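You operate a simulated robot arm through the tools that you are given. There is no shell and no other tool. Be economical: measure what you need, move in short steps, check, and stop when the job is done.

Carry out the task below with a simulated two-armed robot. There is one attempt and no reset: what you move stays moved.

## Task
Prove the relief check at the setting on the card with purple edge.
Fine: card out of the drawer marked notes onto the side table; air on, pump till LIFTS, then press ease off; the drawer stays open, the teal bar knob stays.

Only the result counts: the job must be done as asked and must still hold three seconds after the hand-in. Knocking over, shifting, dropping, spilling or breaking anything else fails it.

## Robot
Two 7-joint arms with two-finger grippers on one trunk, on a base that drives. Base frame: it is fixed to the floor where the robot stands at the start and does not move with it; the origin is under the middle of the robot, x ahead of it, y to its left, z up. Readings come in m, rad, newtons and seconds.
The left shoulder is at the start at [0.086, 0.216, 1.244], the right one opposite. With the tool pointing down near the work surface each hand reaches from about 0.1 to 0.82 m from the robot's upright axis, wherever it stands, measured 20 degrees to its own side. Places, roughly: drawer marked notes [0.7, 0, 0.7]; green plunger of the relief check [0.8, -0.4, 0.9]; machine marked relief check [0.8, -0.4, 0.8]; orange knob marked setting [0.9, -0.3, 0.8]; purple switch marked air [0.7, -0.3, 0.8]; screen marked relief [1, -0.4, 0.8]; teal bar knob [0.9, -0.4, 0.8]; teal button marked ease off [0.8, -0.5, 0.8]; top of the side table with relief check [1, -0.3, 0.8]. Payload 3.43 kg a hand.
Tool frame (each hand has its own): the origin (TCP) lies between the finger pads and is the grasp point; the fingertips stand 0.02 m ahead of it; z points along the fingers, y is the line along which they close. Largest opening 0.124 m; the body of the gripper starts 0.093 m behind the TCP.
Orientation is told as [roll, pitch, yaw] about the base's x, y, z axes, in that order, counted from this pose: with the fingers straight down and closing along the base's y, the tool's x points along the base's -x, its y along +y and its z along -z.

## Interface
- The arms move only by the tool drive_tool. It takes "left_commands", "right_commands" or both (then of equal length, played together; a hand with none holds still); each is a list of rows, each an object of numbers (a shift or turn left out is 0, a gripper value left out holds the last): "ax", "ay", "az": the turn, a rotation vector about the base's x, y, z in rad; "dx", "dy", "dz": the shift along the base's x, y, z in m; "grip": the closure in counts, from 0 (fully open) to 255 (shut). In form: [{"ax": .., "ay": .., "az": .., "dx": .., "dy": .., "dz": .., "grip": ..}, ...]. A call has 1 to 10 rows; each row shifts and turns the commanded pose from where the row before left it. Each row takes 0.2 s and may step no farther than 0.05 m and 0.15 rad from the row before; otherwise, or with a gripper value out of range, the whole call is refused. A pose out of reach is approached as far as the arm can. The call stops where the force on the tool passes 40 N (or 10 N more than at its start, if that is more) or the arm is blocked; 0.2 s more then pass. Each finger travels about 0.072 m/s and halts on what it meets, pressing with about 35 N; the grip force reading is that of the motor and also rises with nothing between the fingers. The clock runs only during rows and for 0.2 s after the last one: add rows that do not move to give the fingers time. It gives the time, the measured TCP pose, the force on the tool (base axes), the opening and the grip force at its end, in the units of the frame above (readings bear some noise), with the torque about the TCP (base axes, N m) and any sound that the robot's microphone picked up.
- Cameras (640 x 400 px; columns grow to the right, rows downward): "scene" is now at [0.2058, -0.0396, 1.3976]; the picture's right is [-0.47, -0.88, 0.00], its down [-0.61, 0.33, -0.72] and it looks along [0.63, -0.34, -0.69] (base axes); focal length 221 px, centre (320, 200). "left" rides on the left gripper at [0.082, -0.014, -0.14] in its tool frame; the picture's right is [0.17, 0.99, 0.00], its down [-0.83, 0.14, -0.54] and it looks along [-0.53, 0.09, 0.84] (tool axes); focal length 243 px, centre (320, 200). "right" rides on the right gripper at [0.082, 0.014, -0.14] in its tool frame; the picture's right is [-0.17, 0.99, 0.00], its down [-0.83, -0.14, -0.54] and it looks along [-0.53, -0.09, 0.84] (tool axes); focal length 243 px, centre (320, 200). There is no depth. A picture from a camera that has moved, and an enlarged one, comes with that camera's place and axes in the base frame and with its lens.
- grab_frame(camera): a new picture of that camera. The clock stands still meanwhile.
- raise_lower(by): slides the trunk up (or, below 0, down) by that many m; the arms and the scene camera ride with it, the base frame stays. It gives what a move gives, with no picture.
- drive_base(legs): drives the robot by 1 to 6 legs, each [ahead, left, turn to the left] in m, m and rad, along the robot's own axes; the way and the turn of a leg run together, so that a leg with both is an arc; at most 1.5 m and 3.142 rad a leg. The arms and the cameras ride along, it lands a little off, and it stops where it bumps. It gives what a move gives.
- pan_tilt(pan, tilt): turns the head with the scene camera to pan (to the left, within 1.396 rad either way) and tilt (down, from -0.506 to 1.204), counted from straight ahead of the robot. It gives what a move gives.
- zoom(camera, box): a new picture of the part [left, top, right, bottom] of that camera's present view, enlarged. The clock stands still meanwhile.
- close_job(): hands the job in; it is judged then, once.

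Go step by step. Nothing tells you exact positions but the pictures and the camera data: compare them with the known pose of the tool, close in by small moves and look again before you grip or let go. The budget is 120 turns and 92 pictures, counting those below and the enlarged ones. Unless the task says otherwise, let go and move clear before handing in, and close with one line.

The tools are called by a JSON object that holds its "fn" and its "kwargs". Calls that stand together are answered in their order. drive_tool: Moves the arms, as the interface text tells. Its arguments: {"type":"object","properties":{"left_commands":{"type":"array"},"right_commands":{"type":"array"}},"required":[]} The other tools are called the same way: raise_lower (by) slides the trunk up or down; drive_base (legs) drives the base; pan_tilt (pan, tilt) turns the head that bears the scene camera; grab_frame (camera) takes a picture; zoom (camera, box) takes an enlarged picture of a part of a camera's view; close_job () hands the job in.

At the start:

```text
clock: 0.0
left_eef_pos: [0.4341, 0.0119, 1.1085]
left_ee_rot: [0.001, -0.001, 0.0]
left_ft_force: [-0.2, -0.6, -0.9]
left_ft_torque: [0.02, 0.0, 0.01]
left_width: 0.124
left_grasp_force: 0.1
right_eef_pos: [0.548, -0.4921, 1.1668]
right_ee_rot: [-0.001, 0.001, 0.0]
right_ft_force: [-0.3, -0.3, -0.6]
right_ft_torque: [0.03, 0.01, 0.02]
right_width: 0.124
right_grasp_force: 0.0
trunk travel left (down, up): [-0.4, 0.191]
robot x, y, heading: [-0.0006, -0.0004, 0.001]
head pan, tilt: [-0.494, 0.768]
```

scene: 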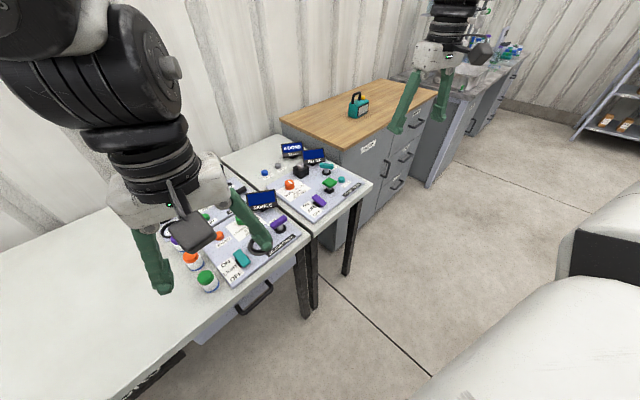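
right: 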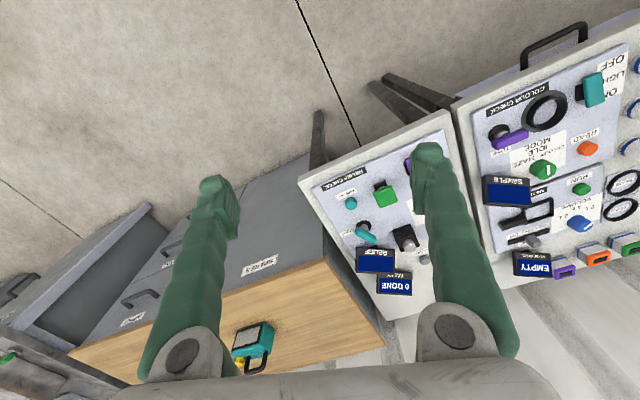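
left: 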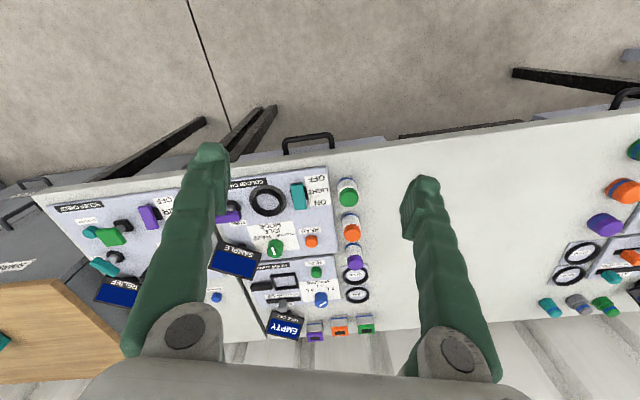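

I see the relief check panel on the side table in the middle of the scene view, and a drawer with a handle under the bench left of it. I'll zoom in to read the labels.

{"fn": "zoom", "kwargs": {"camera": "scene", "box": [230, 120, 390, 220]}}

{"fn": "zoom", "kwargs": {"camera": "scene", "box": [120, 200, 340, 340]}}

{"fn": "zoom", "kwargs": {"camera": "right", "box": [290, 100, 490, 310]}}

```text
4.00 times, centred on (310, 170) of scene
camera zoom: at [0.2058, -0.0396, 1.3976], right [-0.47, -0.88, 0.0], down [-0.61, 0.33, -0.72], along [0.63, -0.34, -0.69], focal length 882 px, centre (360, 320)
```

zoom: 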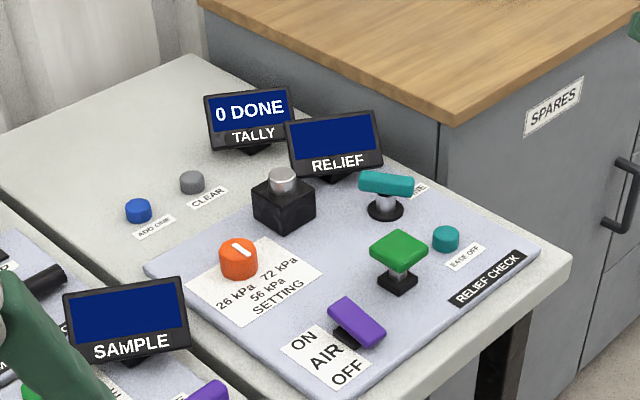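

```text
2.86 times, centred on (230, 270) of scene
camera zoom: at [0.2058, -0.0396, 1.3976], right [-0.47, -0.88, 0.0], down [-0.61, 0.33, -0.72], along [0.63, -0.34, -0.69], focal length 630 px, centre (577, 0)
```

zoom: 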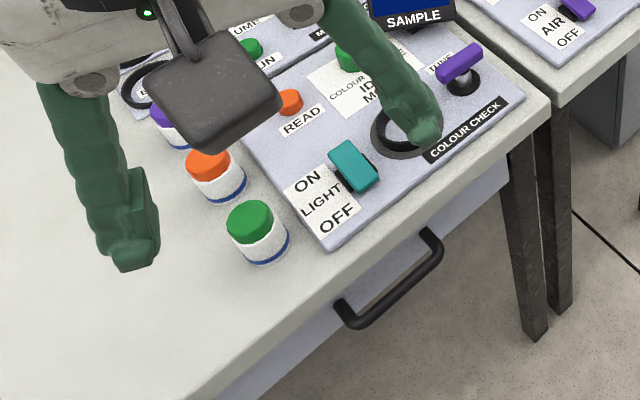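

```text
1.90 times, centred on (390, 205) of right
camera zoom: at [0.4666, -0.4782, 1.3072], right [0.17, 0.99, 0.0], down [0.83, -0.14, 0.54], along [0.53, -0.09, -0.84], focal length 462 px, centre (187, 190)
```

zoom: 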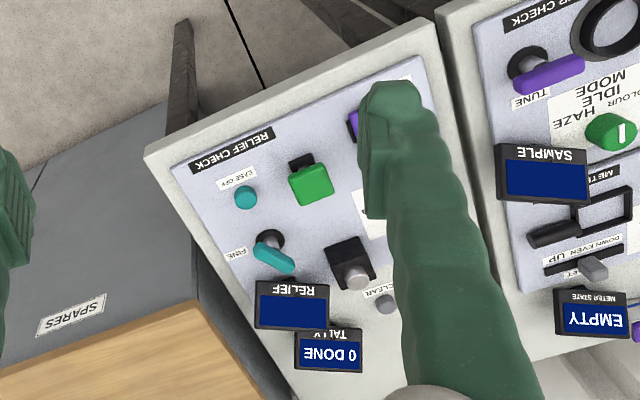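

The check is on the side table and the drawer handle is near y≈0 under the bench edge. I'll turn the head down at the drawer to read it.

{"fn": "pan_tilt", "kwargs": {"pan": 0.0, "tilt": 1.0}}

{"fn": "grab_frame", "kwargs": {"camera": "scene"}}

```text
clock: 0.9
left_eef_pos: [0.4343, 0.0112, 1.109]
left_ee_rot: [0.002, 0.0, 0.0]
left_ft_force: [0.4, 0.4, 0.3]
left_ft_torque: [0.02, 0.03, -0.01]
left_width: 0.1239
left_grasp_force: 0.0
right_eef_pos: [0.5486, -0.4919, 1.1661]
right_ee_rot: [-0.001, -0.001, -0.001]
right_ft_force: [1.0, 0.9, 0.2]
right_ft_torque: [0.0, 0.0, -0.04]
right_width: 0.124
right_grasp_force: 0.1
trunk travel left (down, up): [-0.4, 0.191]
robot x, y, heading: [-0.0005, 0.0028, 0.003]
head pan, tilt: [0.0, 1.0]
```

```text
85 pictures are left
camera scene: at [0.2032, -0.0008, 1.3799], right [0.0, -1.0, 0.0], down [-0.84, 0.0, -0.54], along [0.54, 0.0, -0.84], focal length 221 px, centre (320, 200)
```

scene: 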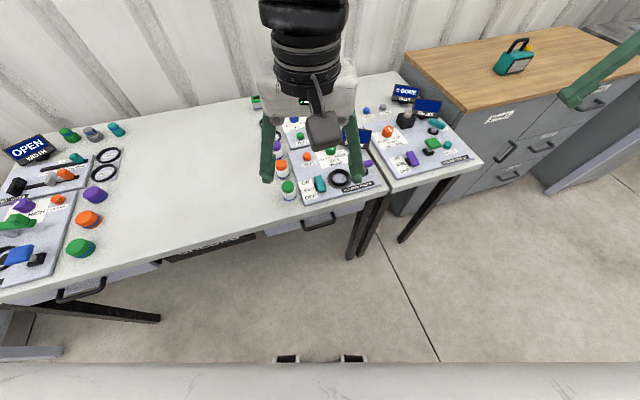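

The handle sits at about [0.55, -0.06, 0.7]. I'll back off 0.4 m to see the drawer front and give the arms room.

{"fn": "drive_base", "kwargs": {"legs": [[-0.4, 0, 0]]}}

{"fn": "pan_tilt", "kwargs": {"pan": 0.0, "tilt": 0.75}}

{"fn": "grab_frame", "kwargs": {"camera": "scene"}}

```text
clock: 3.9
left_eef_pos: [0.0362, 0.0112, 1.1081]
left_ee_rot: [-0.002, 0.001, -0.001]
left_ft_force: [-0.7, -0.1, 0.0]
left_ft_torque: [-0.03, -0.02, -0.01]
left_width: 0.1238
left_grasp_force: 0.1
right_eef_pos: [0.1502, -0.4924, 1.1665]
right_ee_rot: [0.001, 0.0, -0.002]
right_ft_force: [0.1, 0.3, -0.1]
right_ft_torque: [-0.02, 0.02, 0.0]
right_width: 0.1241
right_grasp_force: 0.0
trunk travel left (down, up): [-0.4, 0.191]
robot x, y, heading: [-0.4006, 0.0022, 0.001]
head pan, tilt: [0.0, 1.0]
```

```text
clock: 4.7
left_eef_pos: [0.0356, 0.0119, 1.1103]
left_ee_rot: [0.001, -0.001, -0.003]
left_ft_force: [-1.3, -0.5, -0.1]
left_ft_torque: [-0.03, -0.02, 0.01]
left_width: 0.1238
left_grasp_force: 0.0
right_eef_pos: [0.1492, -0.4922, 1.1657]
right_ee_rot: [0.001, -0.001, -0.001]
right_ft_force: [-0.1, 0.1, -0.3]
right_ft_torque: [-0.03, 0.01, 0.0]
right_width: 0.1238
right_grasp_force: 0.1
trunk travel left (down, up): [-0.4, 0.191]
robot x, y, heading: [-0.4006, 0.0004, -0.003]
head pan, tilt: [0.0, 0.75]
```

```text
84 pictures are left
camera scene: at [-0.182, -0.0007, 1.399], right [0.0, -1.0, 0.0], down [-0.68, 0.0, -0.73], along [0.73, 0.0, -0.68], focal length 221 px, centre (320, 200)
```

scene: 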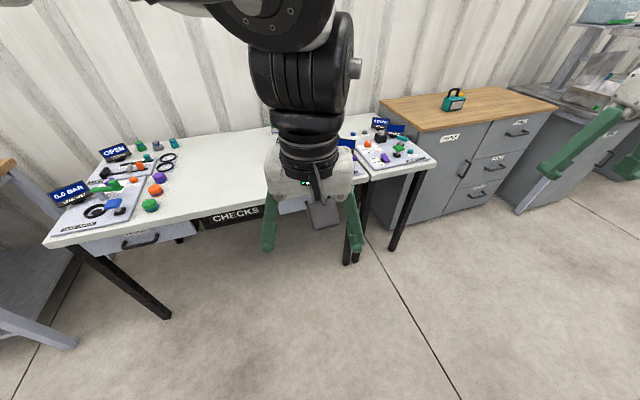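

The left arm hides the drawer, so I'll move it to the left.

{"fn": "drive_tool", "kwargs": {"left_commands": [{"dy": 0.05}, {"dy": 0.05}, {"dy": 0.05}, {"dy": 0.05}, {"dy": 0.05}, {"dy": 0.05}, {}]}}

{"fn": "zoom", "kwargs": {"camera": "scene", "box": [260, 100, 440, 260]}}

{"fn": "zoom", "kwargs": {"camera": "scene", "box": [420, 80, 560, 220]}}

```text
clock: 6.3
left_eef_pos: [-0.0251, 0.2626, 1.0926]
left_ee_rot: [0.002, 0.0, 0.0]
left_ft_force: [-0.2, -0.1, -0.2]
left_ft_torque: [0.0, 0.03, 0.0]
left_width: 0.1241
left_grasp_force: 0.0
left hand out of reach, approached as far as the arm can: row 4, 5, 6
right_eef_pos: [0.1494, -0.4931, 1.1657]
right_ee_rot: [0.0, 0.002, -0.002]
right_ft_force: [0.2, 0.5, 0.1]
right_ft_torque: [0.03, -0.02, -0.03]
right_width: 0.1242
right_grasp_force: 0.1
trunk travel left (down, up): [-0.4, 0.191]
robot x, y, heading: [-0.3963, 0.0009, -0.002]
head pan, tilt: [0.0, 0.75]
```

```text
2.50 times, centred on (350, 180) of scene
camera zoom: at [-0.181, -0.0015, 1.3989], right [0.0, -1.0, 0.0], down [-0.68, 0.0, -0.73], along [0.73, 0.0, -0.68], focal length 551 px, centre (245, 250)
```

zoom: 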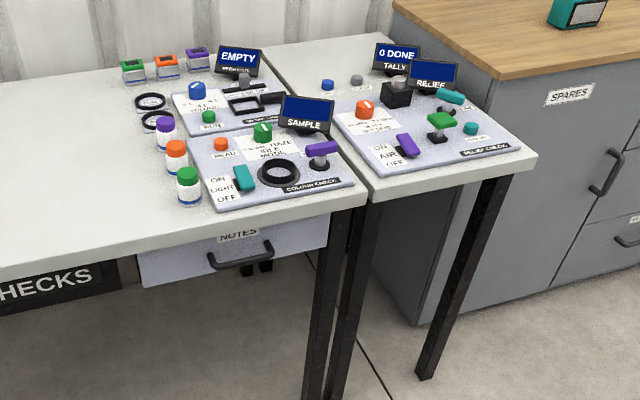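

```text
2.86 times, centred on (490, 150) of scene
camera zoom: at [-0.181, -0.0015, 1.3989], right [0.0, -1.0, 0.0], down [-0.68, 0.0, -0.73], along [0.73, 0.0, -0.68], focal length 630 px, centre (-166, 343)
```

zoom: 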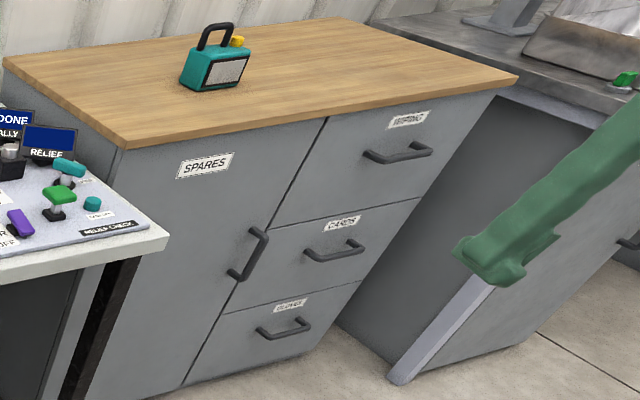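

The NOTES drawer is confirmed, its bar around [0.555, 0.005, 0.70], the bench turned about 0.25 rad left. I'll drive forward a bit and turn the left hand so that it closes along the pull direction, so one finger can hook behind the bar.

{"fn": "drive_base", "kwargs": {"legs": [[0.25, 0, 0]]}}

{"fn": "drive_tool", "kwargs": {"left_commands": [{"az": -0.147, "dy": -0.02}, {"az": -0.147, "dy": -0.02}, {"az": -0.147, "dy": -0.02}, {"az": -0.147, "dy": -0.02, "dz": -0.02}, {"az": -0.147, "dy": -0.02, "dz": -0.02}, {"az": -0.147, "dy": -0.02, "dz": -0.02}, {"az": -0.147, "dy": -0.02, "dz": -0.02}, {"az": -0.147, "dy": -0.02, "dz": -0.02}, {"az": -0.144, "dy": -0.02, "dz": -0.02}, {}]}}

{"fn": "grab_frame", "kwargs": {"camera": "left"}}

{"fn": "grab_frame", "kwargs": {"camera": "scene"}}

```text
clock: 8.4
left_eef_pos: [0.2259, 0.2638, 1.0923]
left_ee_rot: [0.002, -0.002, 0.0]
left_ft_force: [0.0, -1.2, -0.4]
left_ft_torque: [-0.02, 0.02, 0.01]
left_width: 0.1237
left_grasp_force: 0.1
right_eef_pos: [0.399, -0.4936, 1.1681]
right_ee_rot: [-0.001, -0.001, -0.001]
right_ft_force: [0.0, -0.5, 0.5]
right_ft_torque: [-0.03, -0.04, -0.02]
right_width: 0.124
right_grasp_force: 0.0
trunk travel left (down, up): [-0.4, 0.191]
robot x, y, heading: [-0.1456, -0.0005, -0.005]
head pan, tilt: [0.0, 0.75]
```

```text
clock: 10.3
left_eef_pos: [0.0982, 0.0215, 1.0299]
left_ee_rot: [-0.013, -0.063, -0.951]
left_ft_force: [-0.6, 0.6, 1.0]
left_ft_torque: [0.02, 0.0, -0.02]
left_width: 0.1239
left_grasp_force: 0.0
left hand out of reach, approached as far as the arm can: row 1, 2, 3, 4, 5, 6, 7, 8, 9
right_eef_pos: [0.3996, -0.4922, 1.1669]
right_ee_rot: [0.0, -0.001, -0.001]
right_ft_force: [-0.1, 0.2, -0.4]
right_ft_torque: [-0.02, -0.02, -0.02]
right_width: 0.1242
right_grasp_force: 0.1
trunk travel left (down, up): [-0.4, 0.191]
robot x, y, heading: [-0.1458, 0.0004, -0.006]
head pan, tilt: [0.0, 0.75]
stopped in row 9 (left hand): the arm was blocked; the commanded pose is now the measured one
```

```text
81 pictures are left
camera left: at [0.0353, 0.0871, 1.1651], right [0.71, 0.71, -0.02], down [0.58, -0.56, 0.59], along [0.4, -0.43, -0.81], focal length 243 px, centre (320, 200)
```

left: 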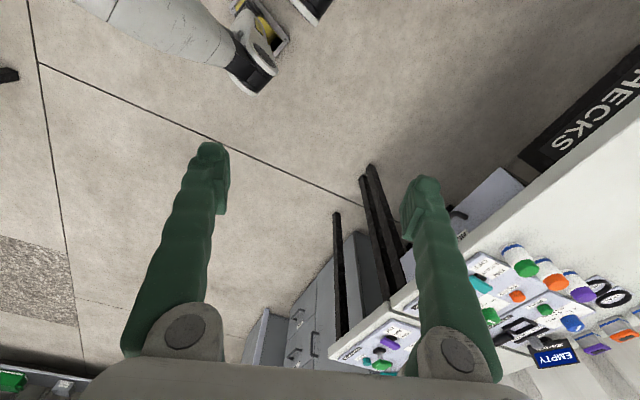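

```text
80 pictures are left
camera scene: at [0.0697, -0.0005, 1.399], right [0.0, -1.0, 0.0], down [-0.68, 0.0, -0.73], along [0.73, 0.0, -0.68], focal length 221 px, centre (320, 200)
```

scene: 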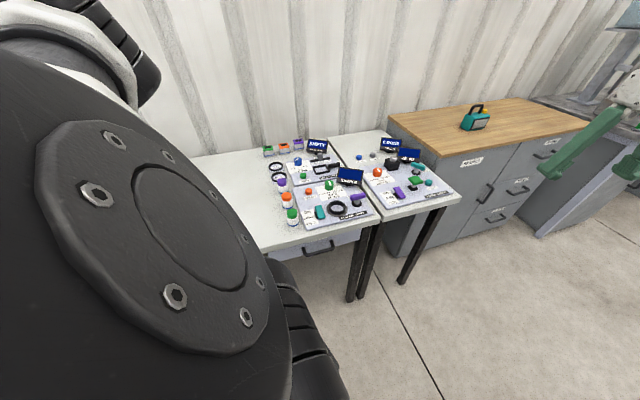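

The left arm is tucked too close to the body. I'll extend it forward and finish the yaw.

{"fn": "drive_tool", "kwargs": {"left_commands": [{"dx": 0.045, "dy": 0.01}, {"dx": 0.045, "dy": 0.01}, {"dx": 0.045, "dy": 0.01}, {"dx": 0.045, "dy": 0.01, "az": -0.1}, {"dx": 0.045, "az": -0.1, "ay": 0.02}, {"dx": 0.045, "az": -0.1, "ay": 0.02}, {"az": -0.069, "ay": 0.02}, {}]}}

{"fn": "grab_frame", "kwargs": {"camera": "left"}}

```text
clock: 11.6
left_eef_pos: [0.1007, 0.0406, 1.036]
left_ee_rot: [0.039, -0.006, -0.944]
left_ft_force: [0.6, 0.2, -0.8]
left_ft_torque: [0.0, 0.03, -0.02]
left_width: 0.1241
left_grasp_force: 0.1
left hand out of reach, approached as far as the arm can: row 1, 2, 3, 4, 5, 6
right_eef_pos: [0.401, -0.4925, 1.1667]
right_ee_rot: [0.001, 0.001, -0.001]
right_ft_force: [-0.1, 0.1, 0.2]
right_ft_torque: [-0.01, -0.04, -0.02]
right_width: 0.1241
right_grasp_force: 0.0
trunk travel left (down, up): [-0.4, 0.191]
robot x, y, heading: [-0.1488, -0.0016, 0.001]
head pan, tilt: [0.0, 0.75]
stopped in row 6 (left hand): the arm was blocked; the commanded pose is now the measured one
```

```text
79 pictures are left
camera left: at [0.0358, 0.0953, 1.1751], right [0.7, 0.71, 0.04], down [0.58, -0.6, 0.55], along [0.42, -0.36, -0.83], focal length 243 px, centre (320, 200)
```

left: 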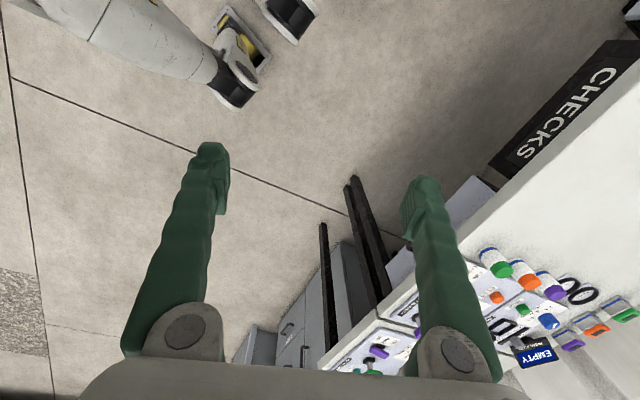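

The arm seems stuck in a fold or at a joint limit. I'll unwind it by turning back while moving left, forward and down.

{"fn": "drive_tool", "kwargs": {"left_commands": [{"dy": 0.04, "az": 0.12, "dz": -0.02}, {"dy": 0.04, "az": 0.12, "dz": -0.02}, {"dy": 0.04, "az": 0.12, "dz": -0.02}, {"dy": 0.04, "az": 0.12, "dx": 0.02}, {"az": 0.12, "dx": 0.03}, {"az": 0.12, "dx": 0.04}, {"az": 0.12, "dx": 0.04}, {"az": 0.1, "dx": 0.04}, {"dx": 0.04}, {}]}}

{"fn": "grab_frame", "kwargs": {"camera": "scene"}}

```text
clock: 12.4
left_eef_pos: [0.099, 0.0078, 1.0225]
left_ee_rot: [-0.064, -0.097, -0.728]
left_ft_force: [0.1, 0.5, -1.2]
left_ft_torque: [-0.03, -0.04, 0.0]
left_width: 0.124
left_grasp_force: 0.0
left hand out of reach, approached as far as the arm can: row 1, 2, 3
right_eef_pos: [0.4013, -0.492, 1.1665]
right_ee_rot: [0.0, 0.0, -0.002]
right_ft_force: [-0.3, 0.1, 0.6]
right_ft_torque: [-0.01, -0.02, -0.01]
right_width: 0.1243
right_grasp_force: 0.2
trunk travel left (down, up): [-0.4, 0.191]
robot x, y, heading: [-0.146, 0.0016, -0.003]
head pan, tilt: [0.0, 0.75]
stopped in row 3 (left hand): the arm was blocked; the commanded pose is now the measured one
```

```text
78 pictures are left
camera scene: at [0.0694, -0.001, 1.399], right [0.0, -1.0, 0.0], down [-0.68, 0.0, -0.73], along [0.73, 0.0, -0.68], focal length 221 px, centre (320, 200)
```

scene: 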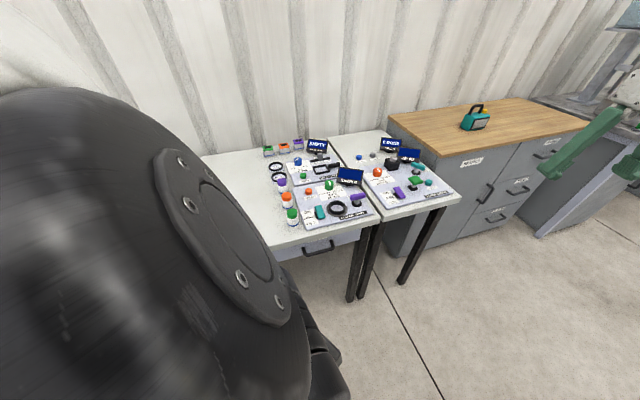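

Still folded. I'll try moving it straight ahead and down without turning.

{"fn": "drive_tool", "kwargs": {"left_commands": [{"dx": 0.04, "dz": -0.02}, {"dx": 0.04, "dz": -0.02}, {"dx": 0.04, "dz": -0.02}, {"dx": 0.04}, {"dx": 0.04}, {}]}}

```text
clock: 13.8
left_eef_pos: [0.1477, 0.0066, 0.9966]
left_ee_rot: [-0.062, -0.093, -0.736]
left_ft_force: [0.7, -0.6, -0.1]
left_ft_torque: [0.01, 0.02, 0.04]
left_width: 0.124
left_grasp_force: 0.0
left hand out of reach, approached as far as the arm can: row 2, 3, 4, 5
right_eef_pos: [0.4021, -0.4919, 1.1668]
right_ee_rot: [0.003, 0.001, 0.0]
right_ft_force: [-0.3, -0.7, 0.8]
right_ft_torque: [0.02, -0.01, 0.0]
right_width: 0.124
right_grasp_force: 0.0
trunk travel left (down, up): [-0.4, 0.191]
robot x, y, heading: [-0.144, -0.0012, 0.0]
head pan, tilt: [0.0, 0.75]
```

It moves a bit; now I'll bring the yaw back toward zero at that commanded position.

{"fn": "drive_tool", "kwargs": {"left_commands": [{"az": 0.12, "ay": 0.02, "ax": 0.01}, {"az": 0.12, "ay": 0.02, "ax": 0.01}, {"az": 0.12, "ay": 0.02, "ax": 0.01}, {"az": 0.12, "ay": 0.02, "ax": 0.01}, {"az": 0.12, "dx": 0.02, "ay": 0.01}, {"az": 0.1, "dx": 0.02}, {}]}}

{"fn": "grab_frame", "kwargs": {"camera": "scene"}}

```text
clock: 15.4
left_eef_pos: [0.1872, 0.0065, 0.9956]
left_ee_rot: [-0.065, 0.007, -0.033]
left_ft_force: [0.1, -0.4, -0.2]
left_ft_torque: [0.02, -0.07, -0.02]
left_width: 0.124
left_grasp_force: 0.0
right_eef_pos: [0.3996, -0.4917, 1.166]
right_ee_rot: [0.0, -0.001, 0.001]
right_ft_force: [-0.9, 0.8, 0.1]
right_ft_torque: [-0.01, 0.0, 0.0]
right_width: 0.1238
right_grasp_force: 0.0
trunk travel left (down, up): [-0.4, 0.191]
robot x, y, heading: [-0.1432, -0.0002, -0.007]
head pan, tilt: [0.0, 0.75]
```

```text
77 pictures are left
camera scene: at [0.0691, -0.0011, 1.3991], right [0.0, -1.0, 0.0], down [-0.68, 0.0, -0.73], along [0.73, 0.0, -0.68], focal length 221 px, centre (320, 200)
```

scene: 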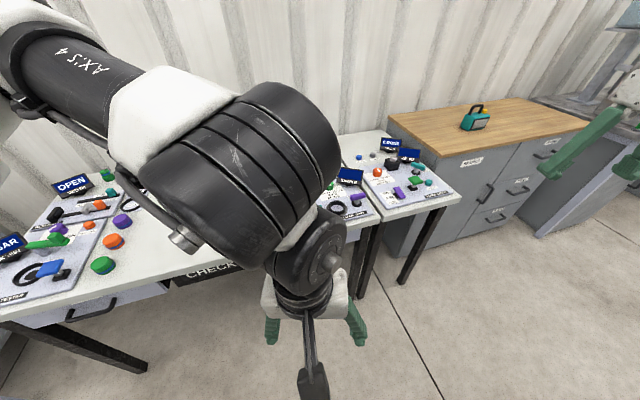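

The arm has unfolded. I'll move it forward first, then turn.

{"fn": "drive_tool", "kwargs": {"left_commands": [{"dx": 0.04, "ax": 0.03}, {"dx": 0.04, "ax": 0.03}, {"dx": 0.04}, {"dx": 0.04, "dy": 0.02}, {"dx": 0.03, "dy": 0.02, "az": -0.1}, {"az": -0.14, "dy": 0.02}, {"az": -0.14, "dy": 0.02}, {"az": -0.14}, {"az": -0.14}, {}]}}

```text
clock: 17.1
left_eef_pos: [0.3738, 0.0175, 1.0107]
left_ee_rot: [-0.158, -0.064, -0.286]
left_ft_force: [0.5, -0.9, 0.4]
left_ft_torque: [0.02, -0.02, 0.01]
left_width: 0.1238
left_grasp_force: 0.1
left hand out of reach, approached as far as the arm can: row 6, 7, 8
right_eef_pos: [0.4004, -0.4929, 1.1656]
right_ee_rot: [0.003, 0.001, 0.002]
right_ft_force: [0.6, 1.2, 0.6]
right_ft_torque: [0.03, 0.02, 0.01]
right_width: 0.1242
right_grasp_force: 0.0
trunk travel left (down, up): [-0.4, 0.191]
robot x, y, heading: [-0.1449, 0.0005, 0.0]
head pan, tilt: [0.0, 0.75]
stopped in row 8 (left hand): the arm was blocked; the commanded pose is now the measured one
```

Negative yaw is limited for the left arm; the right arm should have it free. I'll park the left hand and use the right for the drawer.

{"fn": "drive_tool", "kwargs": {"left_commands": [{"az": 0.1, "ax": 0.05, "ay": 0.03}, {"az": 0.1, "ax": 0.05, "ay": 0.03}, {"az": 0.08, "ax": 0.05, "dy": 0.04}, {"dy": 0.05}, {"dy": 0.05}, {"dy": 0.05}, {"dy": 0.05}, {"dy": 0.05}, {"dy": 0.04}, {}], "right_commands": [{"az": -0.14, "dy": 0.03, "dz": -0.01}, {"az": -0.14, "dy": 0.03, "dz": -0.01}, {"az": -0.14, "dy": 0.03, "dz": -0.01}, {"az": -0.15, "dy": 0.03, "dz": -0.01}, {"az": -0.15, "dy": 0.03, "dz": -0.02}, {"az": -0.15, "dy": 0.03, "dz": -0.02}, {"az": -0.15, "dy": 0.03, "dz": -0.02}, {"az": -0.15, "dy": 0.03, "dz": -0.02}, {"az": -0.15, "dy": 0.03, "dz": -0.02}, {}]}}

{"fn": "grab_frame", "kwargs": {"camera": "scene"}}

{"fn": "grab_frame", "kwargs": {"camera": "right"}}

```text
clock: 19.3
left_eef_pos: [0.3016, 0.2057, 0.9768]
left_ee_rot: [-0.016, 0.015, -0.006]
left_ft_force: [0.8, 0.4, -0.3]
left_ft_torque: [0.01, 0.02, -0.01]
left_width: 0.1239
left_grasp_force: 0.0
left hand out of reach, approached as far as the arm can: row 5, 6, 7, 8, 9
right_eef_pos: [0.4461, -0.4081, 1.1806]
right_ee_rot: [0.001, 0.001, -0.82]
right_ft_force: [-0.3, 0.4, -0.7]
right_ft_torque: [0.02, 0.01, 0.0]
right_width: 0.1241
right_grasp_force: 0.0
right hand out of reach, approached as far as the arm can: row 4, 5, 6, 7, 8, 9
trunk travel left (down, up): [-0.4, 0.191]
robot x, y, heading: [-0.1448, 0.0022, 0.0]
head pan, tilt: [0.0, 0.75]
```

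```text
76 pictures are left
camera scene: at [0.0703, -0.0011, 1.3989], right [0.0, -1.0, 0.0], down [-0.68, 0.0, -0.73], along [0.73, 0.0, -0.68], focal length 221 px, centre (320, 200)
```

scene: 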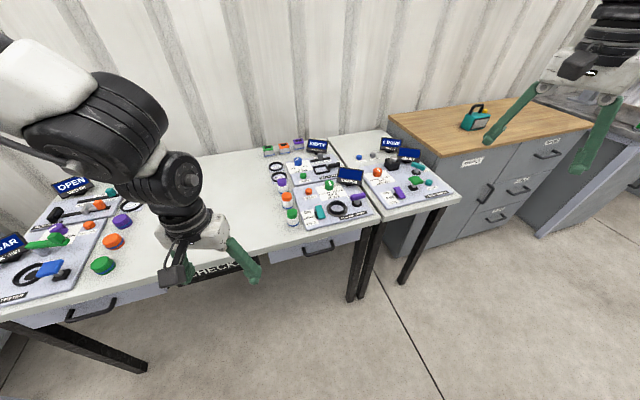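

```text
75 pictures are left
camera right: at [0.4019, -0.3394, 1.3212], right [0.83, 0.55, 0.0], down [0.46, -0.7, 0.54], along [0.3, -0.45, -0.84], focal length 243 px, centre (320, 200)
```

right: 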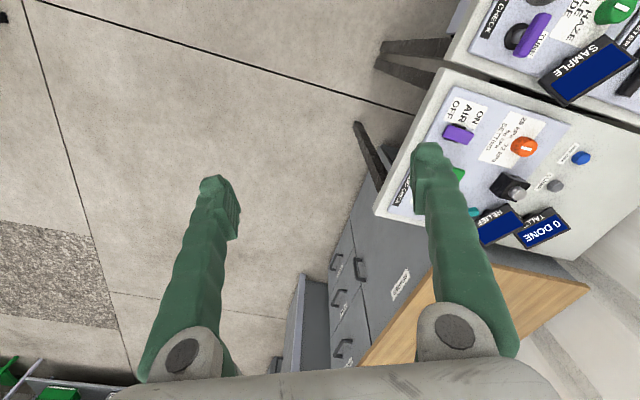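

The right arm also stalls high up; the workspace is better lower. I'll lower the hand in the free space in front of the bench while it continues to turn.

{"fn": "drive_tool", "kwargs": {"right_commands": [{}, {"dz": -0.03}, {"dz": -0.03}, {"dz": -0.03}, {}, {}]}}

```text
clock: 20.7
left_eef_pos: [0.3008, 0.2065, 0.9756]
left_ee_rot: [-0.018, 0.015, -0.008]
left_ft_force: [-0.1, 0.1, 1.1]
left_ft_torque: [0.03, -0.01, -0.01]
left_width: 0.1239
left_grasp_force: 0.0
right_eef_pos: [0.4569, -0.4289, 1.1068]
right_ee_rot: [-0.001, 0.002, -0.818]
right_ft_force: [-0.3, -1.0, -0.8]
right_ft_torque: [0.0, 0.0, 0.0]
right_width: 0.124
right_grasp_force: 0.1
right hand out of reach, approached as far as the arm can: row 2, 3, 4
trunk travel left (down, up): [-0.4, 0.191]
robot x, y, heading: [-0.1466, 0.0027, -0.001]
head pan, tilt: [0.0, 0.75]
```

{"fn": "drive_tool", "kwargs": {"right_commands": [{"dz": -0.04}, {"dz": -0.04}, {"dz": -0.04}, {"dz": -0.04, "dx": -0.02}, {"dx": -0.03, "dy": 0.04}, {"dx": -0.03, "dy": 0.04}, {"dy": 0.04}, {"dy": 0.04}, {"dy": 0.04}, {}]}}

```text
clock: 22.9
left_eef_pos: [0.2993, 0.2051, 0.9759]
left_ee_rot: [-0.016, 0.015, -0.007]
left_ft_force: [-0.2, 0.6, 0.3]
left_ft_torque: [0.01, 0.0, 0.04]
left_width: 0.1239
left_grasp_force: 0.0
right_eef_pos: [0.449, -0.4537, 0.9652]
right_ee_rot: [0.0, 0.005, -0.817]
right_ft_force: [0.3, -0.1, -0.5]
right_ft_torque: [0.0, 0.02, 0.05]
right_width: 0.1241
right_grasp_force: 0.1
right hand out of reach, approached as far as the arm can: row 1, 2, 4, 5, 6, 7, 8, 9
trunk travel left (down, up): [-0.4, 0.191]
robot x, y, heading: [-0.1455, 0.0038, 0.004]
head pan, tilt: [0.0, 0.75]
```

The negative yaw hits a limit. I'll test how far positive yaw goes with both hands in free space.

{"fn": "drive_tool", "kwargs": {"right_commands": [{"az": 0.15}, {"az": 0.15}, {"az": 0.15}, {"az": 0.15}, {"az": 0.15}, {"az": 0.15}, {"az": 0.15}, {"az": 0.15}, {"az": 0.15}, {"az": 0.15}], "left_commands": [{"az": 0.15}, {"az": 0.15}, {"az": 0.15}, {"az": 0.15}, {"az": 0.15}, {"az": 0.15}, {"az": 0.15}, {"az": 0.15}, {"az": 0.15}, {"az": 0.15}]}}

```text
clock: 25.1
left_eef_pos: [0.3006, 0.2059, 0.9768]
left_ee_rot: [-0.022, 0.017, 1.488]
left_ft_force: [0.3, -0.1, 0.1]
left_ft_torque: [0.0, -0.01, 0.03]
left_width: 0.124
left_grasp_force: 0.1
right_eef_pos: [0.4486, -0.453, 0.9642]
right_ee_rot: [0.001, 0.0, 0.683]
right_ft_force: [0.0, -0.3, -0.3]
right_ft_torque: [0.02, -0.02, -0.05]
right_width: 0.124
right_grasp_force: 0.1
trunk travel left (down, up): [-0.4, 0.191]
robot x, y, heading: [-0.1425, 0.002, -0.0]
head pan, tilt: [0.0, 0.75]
```

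Positive yaw is free for the left arm. I'll bring the left hand to yaw 1.82 and in front of the drawer.

{"fn": "drive_tool", "kwargs": {"left_commands": [{"az": 0.12, "dy": -0.03}, {"az": 0.12, "dy": -0.03}, {"az": 0.09, "dy": -0.03, "dx": 0.02}, {"dy": -0.03, "dx": 0.03}, {"dy": -0.03, "dx": 0.03}, {"dx": 0.03}, {}]}}

{"fn": "grab_frame", "kwargs": {"camera": "left"}}

{"fn": "grab_frame", "kwargs": {"camera": "scene"}}

```text
clock: 26.7
left_eef_pos: [0.4112, 0.0583, 0.9761]
left_ee_rot: [-0.023, 0.017, 1.817]
left_ft_force: [0.8, -0.1, -0.3]
left_ft_torque: [-0.01, -0.02, 0.01]
left_width: 0.1241
left_grasp_force: 0.0
right_eef_pos: [0.4496, -0.4523, 0.9632]
right_ee_rot: [0.001, -0.002, 0.679]
right_ft_force: [0.5, 0.4, 0.1]
right_ft_torque: [-0.03, -0.03, -0.01]
right_width: 0.1239
right_grasp_force: 0.1
trunk travel left (down, up): [-0.4, 0.191]
robot x, y, heading: [-0.1488, -0.0012, 0.001]
head pan, tilt: [0.0, 0.75]
```

```text
74 pictures are left
camera left: at [0.4403, -0.0172, 1.1187], right [-0.92, -0.4, -0.02], down [-0.35, 0.78, 0.52], along [-0.2, 0.48, -0.85], focal length 243 px, centre (320, 200)
```

left: 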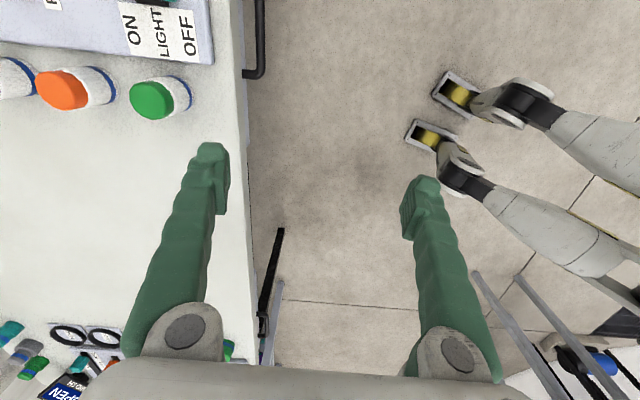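

```text
73 pictures are left
camera scene: at [0.0692, -0.0004, 1.3991], right [0.0, -1.0, 0.0], down [-0.68, 0.0, -0.73], along [0.73, 0.0, -0.68], focal length 221 px, centre (320, 200)
```

scene: 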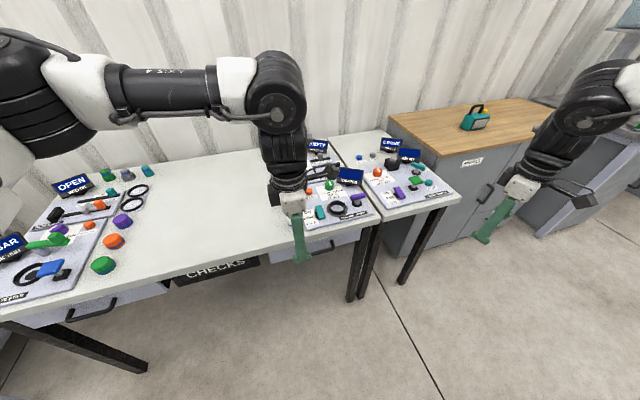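

The hand is well aligned with the bench edge; the bar shows at the top of the left image. I'll zoom in on the gap between bar and bench edge.

{"fn": "zoom", "kwargs": {"camera": "left", "box": [200, 0, 300, 100]}}

{"fn": "zoom", "kwargs": {"camera": "scene", "box": [270, 220, 370, 280]}}

```text
4.00 times, centred on (250, 50) of left
camera zoom: at [0.4403, -0.0172, 1.1187], right [-0.92, -0.4, -0.02], down [-0.35, 0.78, 0.52], along [-0.2, 0.48, -0.85], focal length 970 px, centre (600, 800)
```

zoom: 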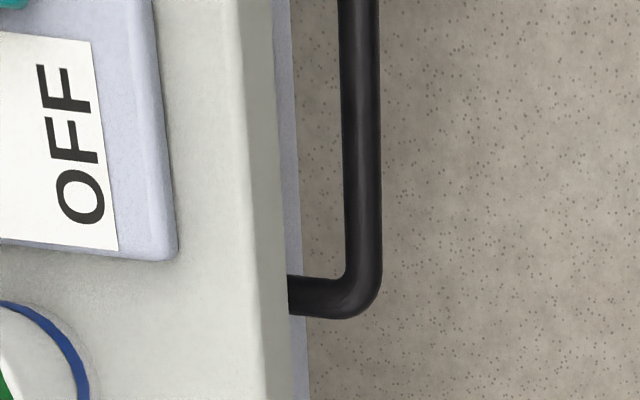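

```text
6.40 times, centred on (320, 250) of scene
camera zoom: at [0.0692, -0.0004, 1.3991], right [0.0, -1.0, 0.0], down [-0.68, 0.0, -0.73], along [0.73, 0.0, -0.68], focal length 1412 px, centre (320, -120)
```

zoom: 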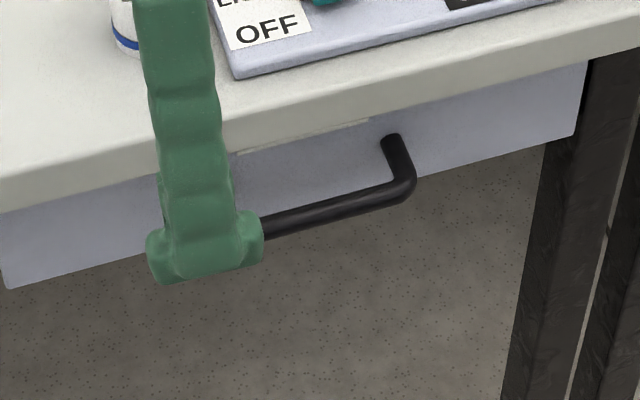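

The bar centre is about [0.528, 0.0, 0.717], with only ~1 cm to the bench edge behind it, so I'll tilt the hand forward (≈70°) and pinch the bar from the front with fingers partly closed. I turn in free space first.

{"fn": "drive_tool", "kwargs": {"left_commands": [{"ax": 0.035, "ay": -0.131, "grip": 173, "dz": -0.01}, {"ax": 0.035, "ay": -0.131, "dy": -0.01, "dz": -0.01}, {"ax": 0.035, "ay": -0.131, "dy": -0.01, "dz": -0.01}, {"ax": 0.035, "ay": -0.131, "dy": -0.01, "dz": -0.01}, {"ax": 0.035, "ay": -0.131, "dy": -0.01, "dz": -0.01}, {"ax": 0.035, "ay": -0.131, "dy": -0.01, "dz": -0.01}, {"ax": 0.035, "ay": -0.131, "dy": -0.01, "dz": -0.01}, {"ax": 0.035, "ay": -0.131, "dy": -0.01, "dz": -0.01}, {"ax": 0.035, "ay": -0.131, "dy": -0.01, "dz": -0.01}, {}]}}

{"fn": "grab_frame", "kwargs": {"camera": "left"}}

{"fn": "grab_frame", "kwargs": {"camera": "scene"}}

```text
clock: 28.1
left_eef_pos: [0.4715, 0.0869, 0.9597]
left_ee_rot: [-0.76, 0.129, 2.042]
left_ft_force: [0.0, 0.3, 0.2]
left_ft_torque: [0.01, 0.03, -0.05]
left_width: 0.0399
left_grasp_force: 0.1
right_eef_pos: [0.4498, -0.4507, 0.964]
right_ee_rot: [-0.001, 0.001, 0.681]
right_ft_force: [0.1, 0.0, 0.2]
right_ft_torque: [0.02, 0.02, -0.01]
right_width: 0.1239
right_grasp_force: 0.0
trunk travel left (down, up): [-0.4, 0.191]
robot x, y, heading: [-0.1448, 0.0026, -0.004]
head pan, tilt: [0.0, 0.75]
stopped in row 6 (left hand): the arm was blocked; the commanded pose is now the measured one
```

```text
70 pictures are left
camera left: at [0.4253, -0.012, 1.0796], right [-0.52, -0.55, -0.65], down [-0.81, 0.55, 0.18], along [0.26, 0.63, -0.73], focal length 243 px, centre (320, 200)
```

left: 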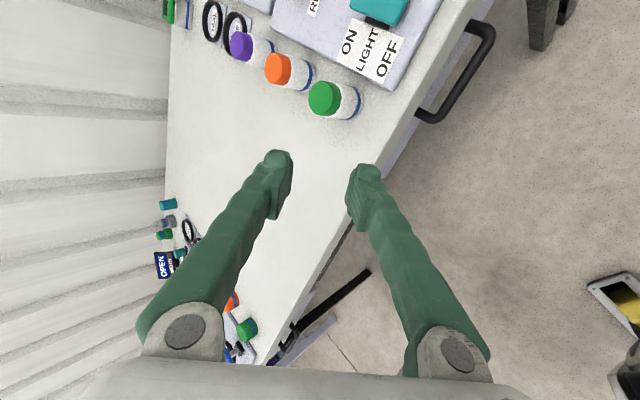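

```text
69 pictures are left
camera scene: at [0.0705, 0.0012, 1.3989], right [0.0, -1.0, 0.0], down [-0.68, 0.0, -0.73], along [0.73, 0.0, -0.68], focal length 221 px, centre (320, 200)
```

scene: 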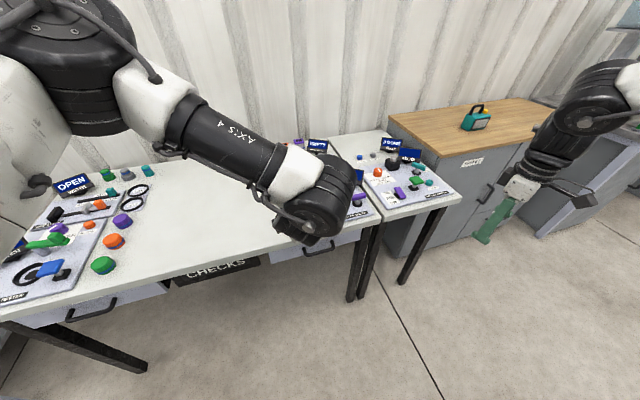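

The tilt stalls at about 45° in this cramped posture. Backing the base 0.15 m and lowering the trunk 0.2 m will flatten the forearm and allow more tilt.

{"fn": "drive_base", "kwargs": {"legs": [[-0.17, 0, 0]]}}

{"fn": "raise_lower", "kwargs": {"by": -0.2}}

{"fn": "drive_tool", "kwargs": {"left_commands": [{"dx": 0.03, "dz": 0.02, "dy": -0.02}, {"dx": 0.03, "dz": 0.02, "dy": -0.02}, {"ax": 0.03, "ay": -0.12, "dy": -0.02}, {"ax": 0.03, "ay": -0.12, "dy": -0.01}, {"ax": 0.03, "ay": -0.12}, {}]}}

{"fn": "grab_frame", "kwargs": {"camera": "left"}}

```text
clock: 29.7
left_eef_pos: [0.3029, 0.0848, 0.96]
left_ee_rot: [-0.765, 0.13, 2.042]
left_ft_force: [-0.6, -0.5, -0.1]
left_ft_torque: [-0.02, -0.02, -0.01]
left_width: 0.0398
left_grasp_force: 0.0
right_eef_pos: [0.2804, -0.4534, 0.9629]
right_ee_rot: [0.0, 0.002, 0.679]
right_ft_force: [0.0, -0.5, 0.4]
right_ft_torque: [0.01, -0.03, 0.0]
right_width: 0.1241
right_grasp_force: 0.0
trunk travel left (down, up): [-0.4, 0.191]
robot x, y, heading: [-0.3171, -0.0018, -0.004]
head pan, tilt: [0.0, 0.75]
```

```text
clock: 31.9
left_eef_pos: [0.3106, 0.109, 0.7573]
left_ee_rot: [-0.744, 0.139, 2.103]
left_ft_force: [-0.1, -0.5, 0.7]
left_ft_torque: [0.0, 0.02, 0.02]
left_width: 0.0404
left_grasp_force: 0.0
right_eef_pos: [0.2793, -0.4537, 0.7646]
right_ee_rot: [-0.003, 0.001, 0.679]
right_ft_force: [-0.3, 0.1, 0.5]
right_ft_torque: [0.02, 0.0, 0.01]
right_width: 0.1242
right_grasp_force: 0.0
trunk travel left (down, up): [-0.2, 0.391]
robot x, y, heading: [-0.3175, 0.0023, -0.006]
head pan, tilt: [0.0, 0.75]
```

```text
clock: 32.8
left_eef_pos: [0.4102, 0.11, 0.834]
left_ee_rot: [-0.868, 0.271, 2.23]
left_ft_force: [0.2, -0.6, 0.0]
left_ft_torque: [0.01, 0.02, -0.02]
left_width: 0.04
left_grasp_force: 0.0
right_eef_pos: [0.2789, -0.4531, 0.763]
right_ee_rot: [0.0, -0.001, 0.678]
right_ft_force: [0.1, 0.7, -0.4]
right_ft_torque: [0.05, -0.01, 0.04]
right_width: 0.1242
right_grasp_force: 0.0
trunk travel left (down, up): [-0.2, 0.391]
robot x, y, heading: [-0.3138, 0.0011, -0.005]
head pan, tilt: [0.0, 0.75]
stopped in row 4 (left hand): the arm was blocked; the commanded pose is now the measured one
```

```text
68 pictures are left
camera left: at [0.3646, 0.0084, 0.9531], right [-0.28, -0.68, -0.68], down [-0.93, 0.38, 0.01], along [0.25, 0.63, -0.73], focal length 243 px, centre (320, 200)
```

left: 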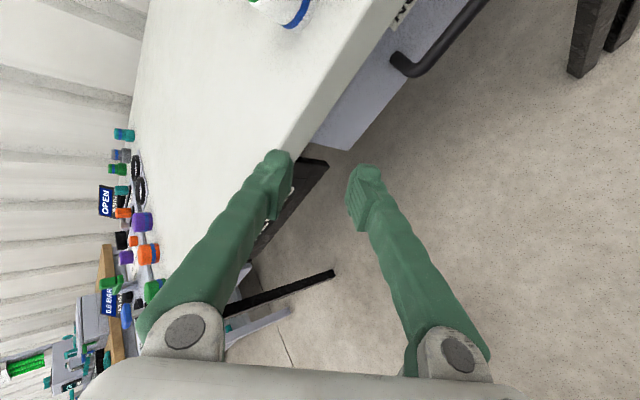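

Full tilt isn't reachable, but ~0.5 rad of tilt is enough to slip a finger over and behind the bar clear of the bench edge. I'll set the hand to roll −0.5, yaw 1.84 and go to a standoff.

{"fn": "drive_tool", "kwargs": {"left_commands": [{"ax": 0.016, "ay": 0.09, "az": -0.088}, {"ax": 0.016, "ay": 0.09, "az": -0.088, "dy": -0.02}, {"ax": 0.016, "ay": 0.09, "az": -0.088, "dy": -0.02, "dx": 0.01}, {"ax": 0.016, "ay": 0.09, "az": -0.088, "dy": -0.025, "dx": 0.01}, {"ax": 0.016, "ay": 0.09, "az": -0.088, "dy": -0.025, "dx": 0.01}, {"dy": -0.02, "dx": 0.01, "dz": 0.01}, {}]}}

{"fn": "grab_frame", "kwargs": {"camera": "left"}}

```text
clock: 34.4
left_eef_pos: [0.4506, -0.0022, 0.8429]
left_ee_rot: [-0.504, -0.002, 1.826]
left_ft_force: [0.8, -0.8, 0.2]
left_ft_torque: [0.0, -0.02, -0.04]
left_width: 0.0401
left_grasp_force: 0.0
right_eef_pos: [0.2796, -0.4521, 0.7631]
right_ee_rot: [0.0, 0.001, 0.679]
right_ft_force: [0.0, -0.1, -0.7]
right_ft_torque: [-0.06, 0.0, -0.02]
right_width: 0.1241
right_grasp_force: 0.0
trunk travel left (down, up): [-0.2, 0.391]
robot x, y, heading: [-0.3192, 0.0046, 0.002]
head pan, tilt: [0.0, 0.75]
```

```text
67 pictures are left
camera left: at [0.4176, -0.0957, 0.9733], right [-0.79, -0.38, -0.48], down [-0.58, 0.71, 0.41], along [0.18, 0.6, -0.78], focal length 243 px, centre (320, 200)
```

left: 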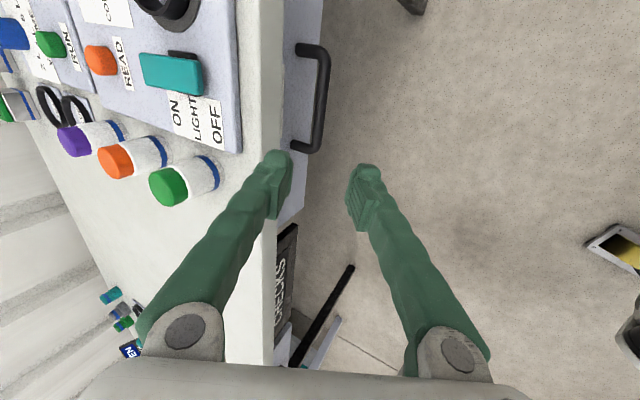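

Orientation is right. The bar's middle is near [0.531, −0.005, 0.71]; I'll approach along the finger direction most of the way and look.

{"fn": "drive_tool", "kwargs": {"left_commands": [{"grip": 193, "dx": 0.006, "dy": -0.023}, {"dx": 0.014, "dy": 0.004, "dz": -0.0265}, {"dx": 0.014, "dy": 0.004, "dz": -0.0265}, {"dx": 0.014, "dy": 0.004, "dz": -0.0265}, {}]}}

{"fn": "grab_frame", "kwargs": {"camera": "left"}}

```text
clock: 35.3
left_eef_pos: [0.4843, -0.0511, 0.8389]
left_ee_rot: [-0.444, 0.166, 1.844]
left_ft_force: [1.3, 0.5, 0.1]
left_ft_torque: [0.01, 0.0, -0.01]
left_width: 0.0302
left_grasp_force: 0.0
right_eef_pos: [0.2802, -0.452, 0.7622]
right_ee_rot: [-0.001, 0.002, 0.677]
right_ft_force: [0.0, 0.2, -0.3]
right_ft_torque: [-0.06, 0.01, -0.03]
right_width: 0.124
right_grasp_force: 0.0
trunk travel left (down, up): [-0.2, 0.391]
robot x, y, heading: [-0.3189, -0.0028, 0.005]
head pan, tilt: [0.0, 0.75]
stopped in row 4 (left hand): the arm was blocked; the commanded pose is now the measured one
```

```text
66 pictures are left
camera left: at [0.4546, -0.1201, 0.9835], right [-0.79, -0.46, -0.39], down [-0.58, 0.76, 0.28], along [0.17, 0.45, -0.88], focal length 243 px, centre (320, 200)
```

left: 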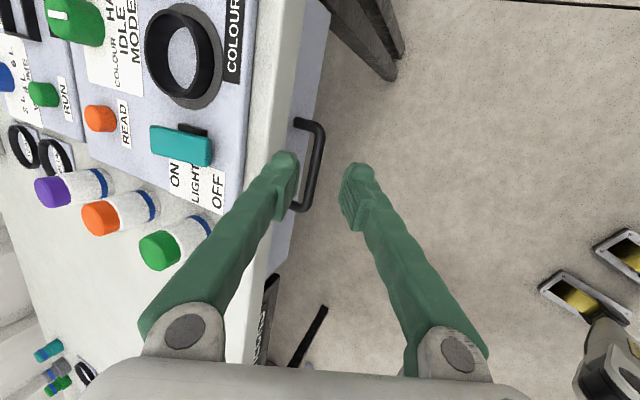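

The arm hit its reach limit, as the base is too far back. I'll draw the hand back and drive forward 0.12 m.

{"fn": "drive_tool", "kwargs": {"left_commands": [{"dx": -0.04, "dy": 0.02, "dz": 0.01, "ay": -0.02}, {"dx": -0.04, "dy": 0.02, "dz": 0.01}, {"dx": -0.04, "dy": 0.01}, {"dx": -0.03}, {}]}}

{"fn": "drive_base", "kwargs": {"legs": [[0.12, 0, 0]]}}

```text
clock: 36.5
left_eef_pos: [0.333, -0.0004, 0.8581]
left_ee_rot: [-0.467, 0.167, 1.835]
left_ft_force: [0.0, -0.1, -0.9]
left_ft_torque: [0.0, 0.01, 0.01]
left_width: 0.03
left_grasp_force: 0.1
right_eef_pos: [0.2791, -0.4536, 0.7631]
right_ee_rot: [-0.001, -0.001, 0.677]
right_ft_force: [-0.5, -0.8, 0.3]
right_ft_torque: [0.0, -0.02, -0.01]
right_width: 0.124
right_grasp_force: 0.0
trunk travel left (down, up): [-0.2, 0.391]
robot x, y, heading: [-0.3219, 0.0003, -0.003]
head pan, tilt: [0.0, 0.75]
```

```text
clock: 37.9
left_eef_pos: [0.4527, -0.0005, 0.8593]
left_ee_rot: [-0.466, 0.168, 1.836]
left_ft_force: [-1.0, 0.4, 0.1]
left_ft_torque: [0.01, 0.04, 0.01]
left_width: 0.0299
left_grasp_force: 0.0
right_eef_pos: [0.4011, -0.4524, 0.7625]
right_ee_rot: [-0.001, 0.0, 0.679]
right_ft_force: [0.2, -0.3, 1.0]
right_ft_torque: [0.0, 0.02, 0.0]
right_width: 0.1237
right_grasp_force: 0.1
trunk travel left (down, up): [-0.2, 0.391]
robot x, y, heading: [-0.1953, 0.0008, 0.002]
head pan, tilt: [0.0, 0.75]
```

{"fn": "drive_tool", "kwargs": {"left_commands": [{"ax": 0.086, "ay": 0.006}, {"ax": 0.086, "ay": 0.006}, {"dx": 0.012, "dy": -0.01, "dz": -0.028}, {"dx": 0.012, "dy": -0.01, "dz": -0.028}, {}]}}

{"fn": "grab_frame", "kwargs": {"camera": "left"}}

```text
clock: 39.0
left_eef_pos: [0.4778, -0.0206, 0.8019]
left_ee_rot: [-0.501, -0.002, 1.833]
left_ft_force: [-1.0, 0.1, -0.8]
left_ft_torque: [0.0, 0.02, 0.0]
left_width: 0.0302
left_grasp_force: 0.0
right_eef_pos: [0.4007, -0.4523, 0.7638]
right_ee_rot: [-0.002, 0.001, 0.679]
right_ft_force: [0.5, -0.1, -0.2]
right_ft_torque: [-0.04, -0.01, 0.03]
right_width: 0.1239
right_grasp_force: 0.1
trunk travel left (down, up): [-0.2, 0.391]
robot x, y, heading: [-0.1929, 0.0006, 0.004]
head pan, tilt: [0.0, 0.75]
```

```text
65 pictures are left
camera left: at [0.4464, -0.1143, 0.9318], right [-0.79, -0.38, -0.47], down [-0.58, 0.7, 0.41], along [0.18, 0.6, -0.78], focal length 243 px, centre (320, 200)
```

left: 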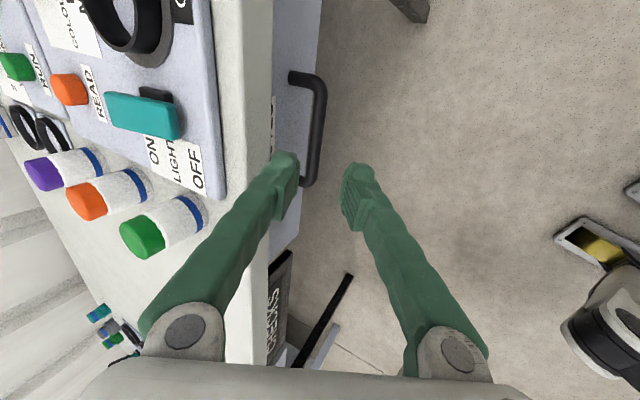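

Lined up. Advancing 0.1 m along the fingers onto the bar.

{"fn": "drive_tool", "kwargs": {"left_commands": [{"dx": 0.0115, "dy": 0.0032, "dz": -0.022}, {"dx": 0.0115, "dy": 0.0032, "dz": -0.022}, {"dx": 0.0115, "dy": 0.0032, "dz": -0.022}, {"dx": 0.0115, "dy": 0.0032, "dz": -0.022}, {}]}}

{"fn": "grab_frame", "kwargs": {"camera": "left"}}

```text
clock: 40.2
left_eef_pos: [0.527, -0.0076, 0.715]
left_ee_rot: [-0.502, -0.002, 1.836]
left_ft_force: [-0.2, 0.0, -0.6]
left_ft_torque: [0.04, -0.02, 0.0]
left_width: 0.0304
left_grasp_force: 0.0
right_eef_pos: [0.4009, -0.453, 0.7634]
right_ee_rot: [-0.001, 0.001, 0.679]
right_ft_force: [-0.8, -0.1, -0.5]
right_ft_torque: [-0.02, -0.01, -0.02]
right_width: 0.1239
right_grasp_force: 0.0
trunk travel left (down, up): [-0.2, 0.391]
robot x, y, heading: [-0.1947, 0.0007, -0.004]
head pan, tilt: [0.0, 0.75]
```

```text
64 pictures are left
camera left: at [0.4946, -0.1012, 0.8453], right [-0.79, -0.39, -0.47], down [-0.58, 0.7, 0.41], along [0.17, 0.6, -0.78], focal length 243 px, centre (320, 200)
```

left: 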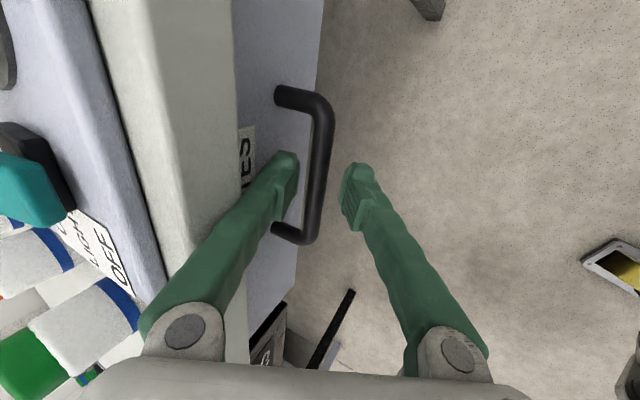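

The bar is between the fingers with no contact yet. Closing.

{"fn": "drive_tool", "kwargs": {"left_commands": [{"grip": 255}, {}, {}, {}]}}

```text
clock: 41.2
left_eef_pos: [0.5271, -0.0076, 0.7159]
left_ee_rot: [-0.5, -0.001, 1.836]
left_ft_force: [3.5, -1.5, 5.7]
left_ft_torque: [-0.5, -0.24, 0.96]
left_width: 0.0119
left_grasp_force: 44.2
right_eef_pos: [0.401, -0.452, 0.7652]
right_ee_rot: [0.0, 0.0, 0.679]
right_ft_force: [0.4, 0.1, 0.5]
right_ft_torque: [0.01, -0.01, -0.02]
right_width: 0.1241
right_grasp_force: 0.1
trunk travel left (down, up): [-0.2, 0.391]
robot x, y, heading: [-0.1966, -0.0019, 0.002]
head pan, tilt: [0.0, 0.75]
```

Gripped. Pulling 12 cm out along the bench normal with the arm.

{"fn": "drive_tool", "kwargs": {"left_commands": [{"dx": -0.024, "dy": -0.0065}, {"dx": -0.024, "dy": -0.0065}, {"dx": -0.024, "dy": -0.0065}, {"dx": -0.024, "dy": -0.0065}, {"dx": -0.024, "dy": -0.0065}, {}]}}

{"fn": "grab_frame", "kwargs": {"camera": "scene"}}

```text
clock: 42.1
left_eef_pos: [0.457, -0.0274, 0.7164]
left_ee_rot: [-0.497, 0.026, 1.848]
left_ft_force: [1.5, -8.6, 13.4]
left_ft_torque: [0.87, 0.2, 0.41]
left_width: 0.0112
left_grasp_force: 44.0
right_eef_pos: [0.3993, -0.4551, 0.7641]
right_ee_rot: [0.001, 0.0, 0.678]
right_ft_force: [0.6, 0.9, 0.0]
right_ft_torque: [-0.01, 0.02, 0.01]
right_width: 0.1239
right_grasp_force: 0.0
trunk travel left (down, up): [-0.2, 0.391]
robot x, y, heading: [-0.196, -0.0, -0.004]
head pan, tilt: [0.0, 0.75]
stopped in row 4 (left hand): the force on the tool passed its limit at 48 N (the readings are from after the stop); the commanded pose is now the measured one
```

```text
63 pictures are left
camera scene: at [0.0777, -0.0016, 1.193], right [0.0, -1.0, 0.0], down [-0.68, 0.0, -0.73], along [0.73, 0.0, -0.68], focal length 221 px, centre (320, 200)
```

scene: 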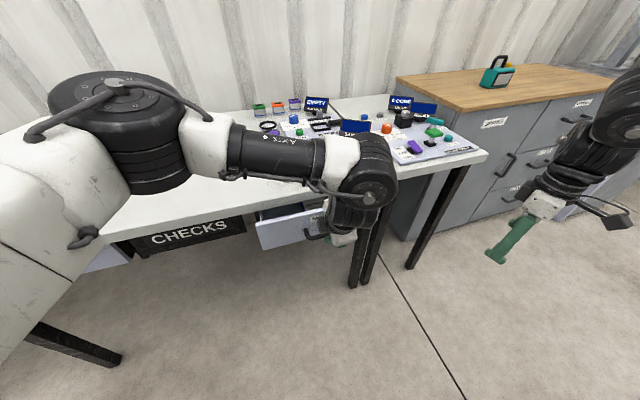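

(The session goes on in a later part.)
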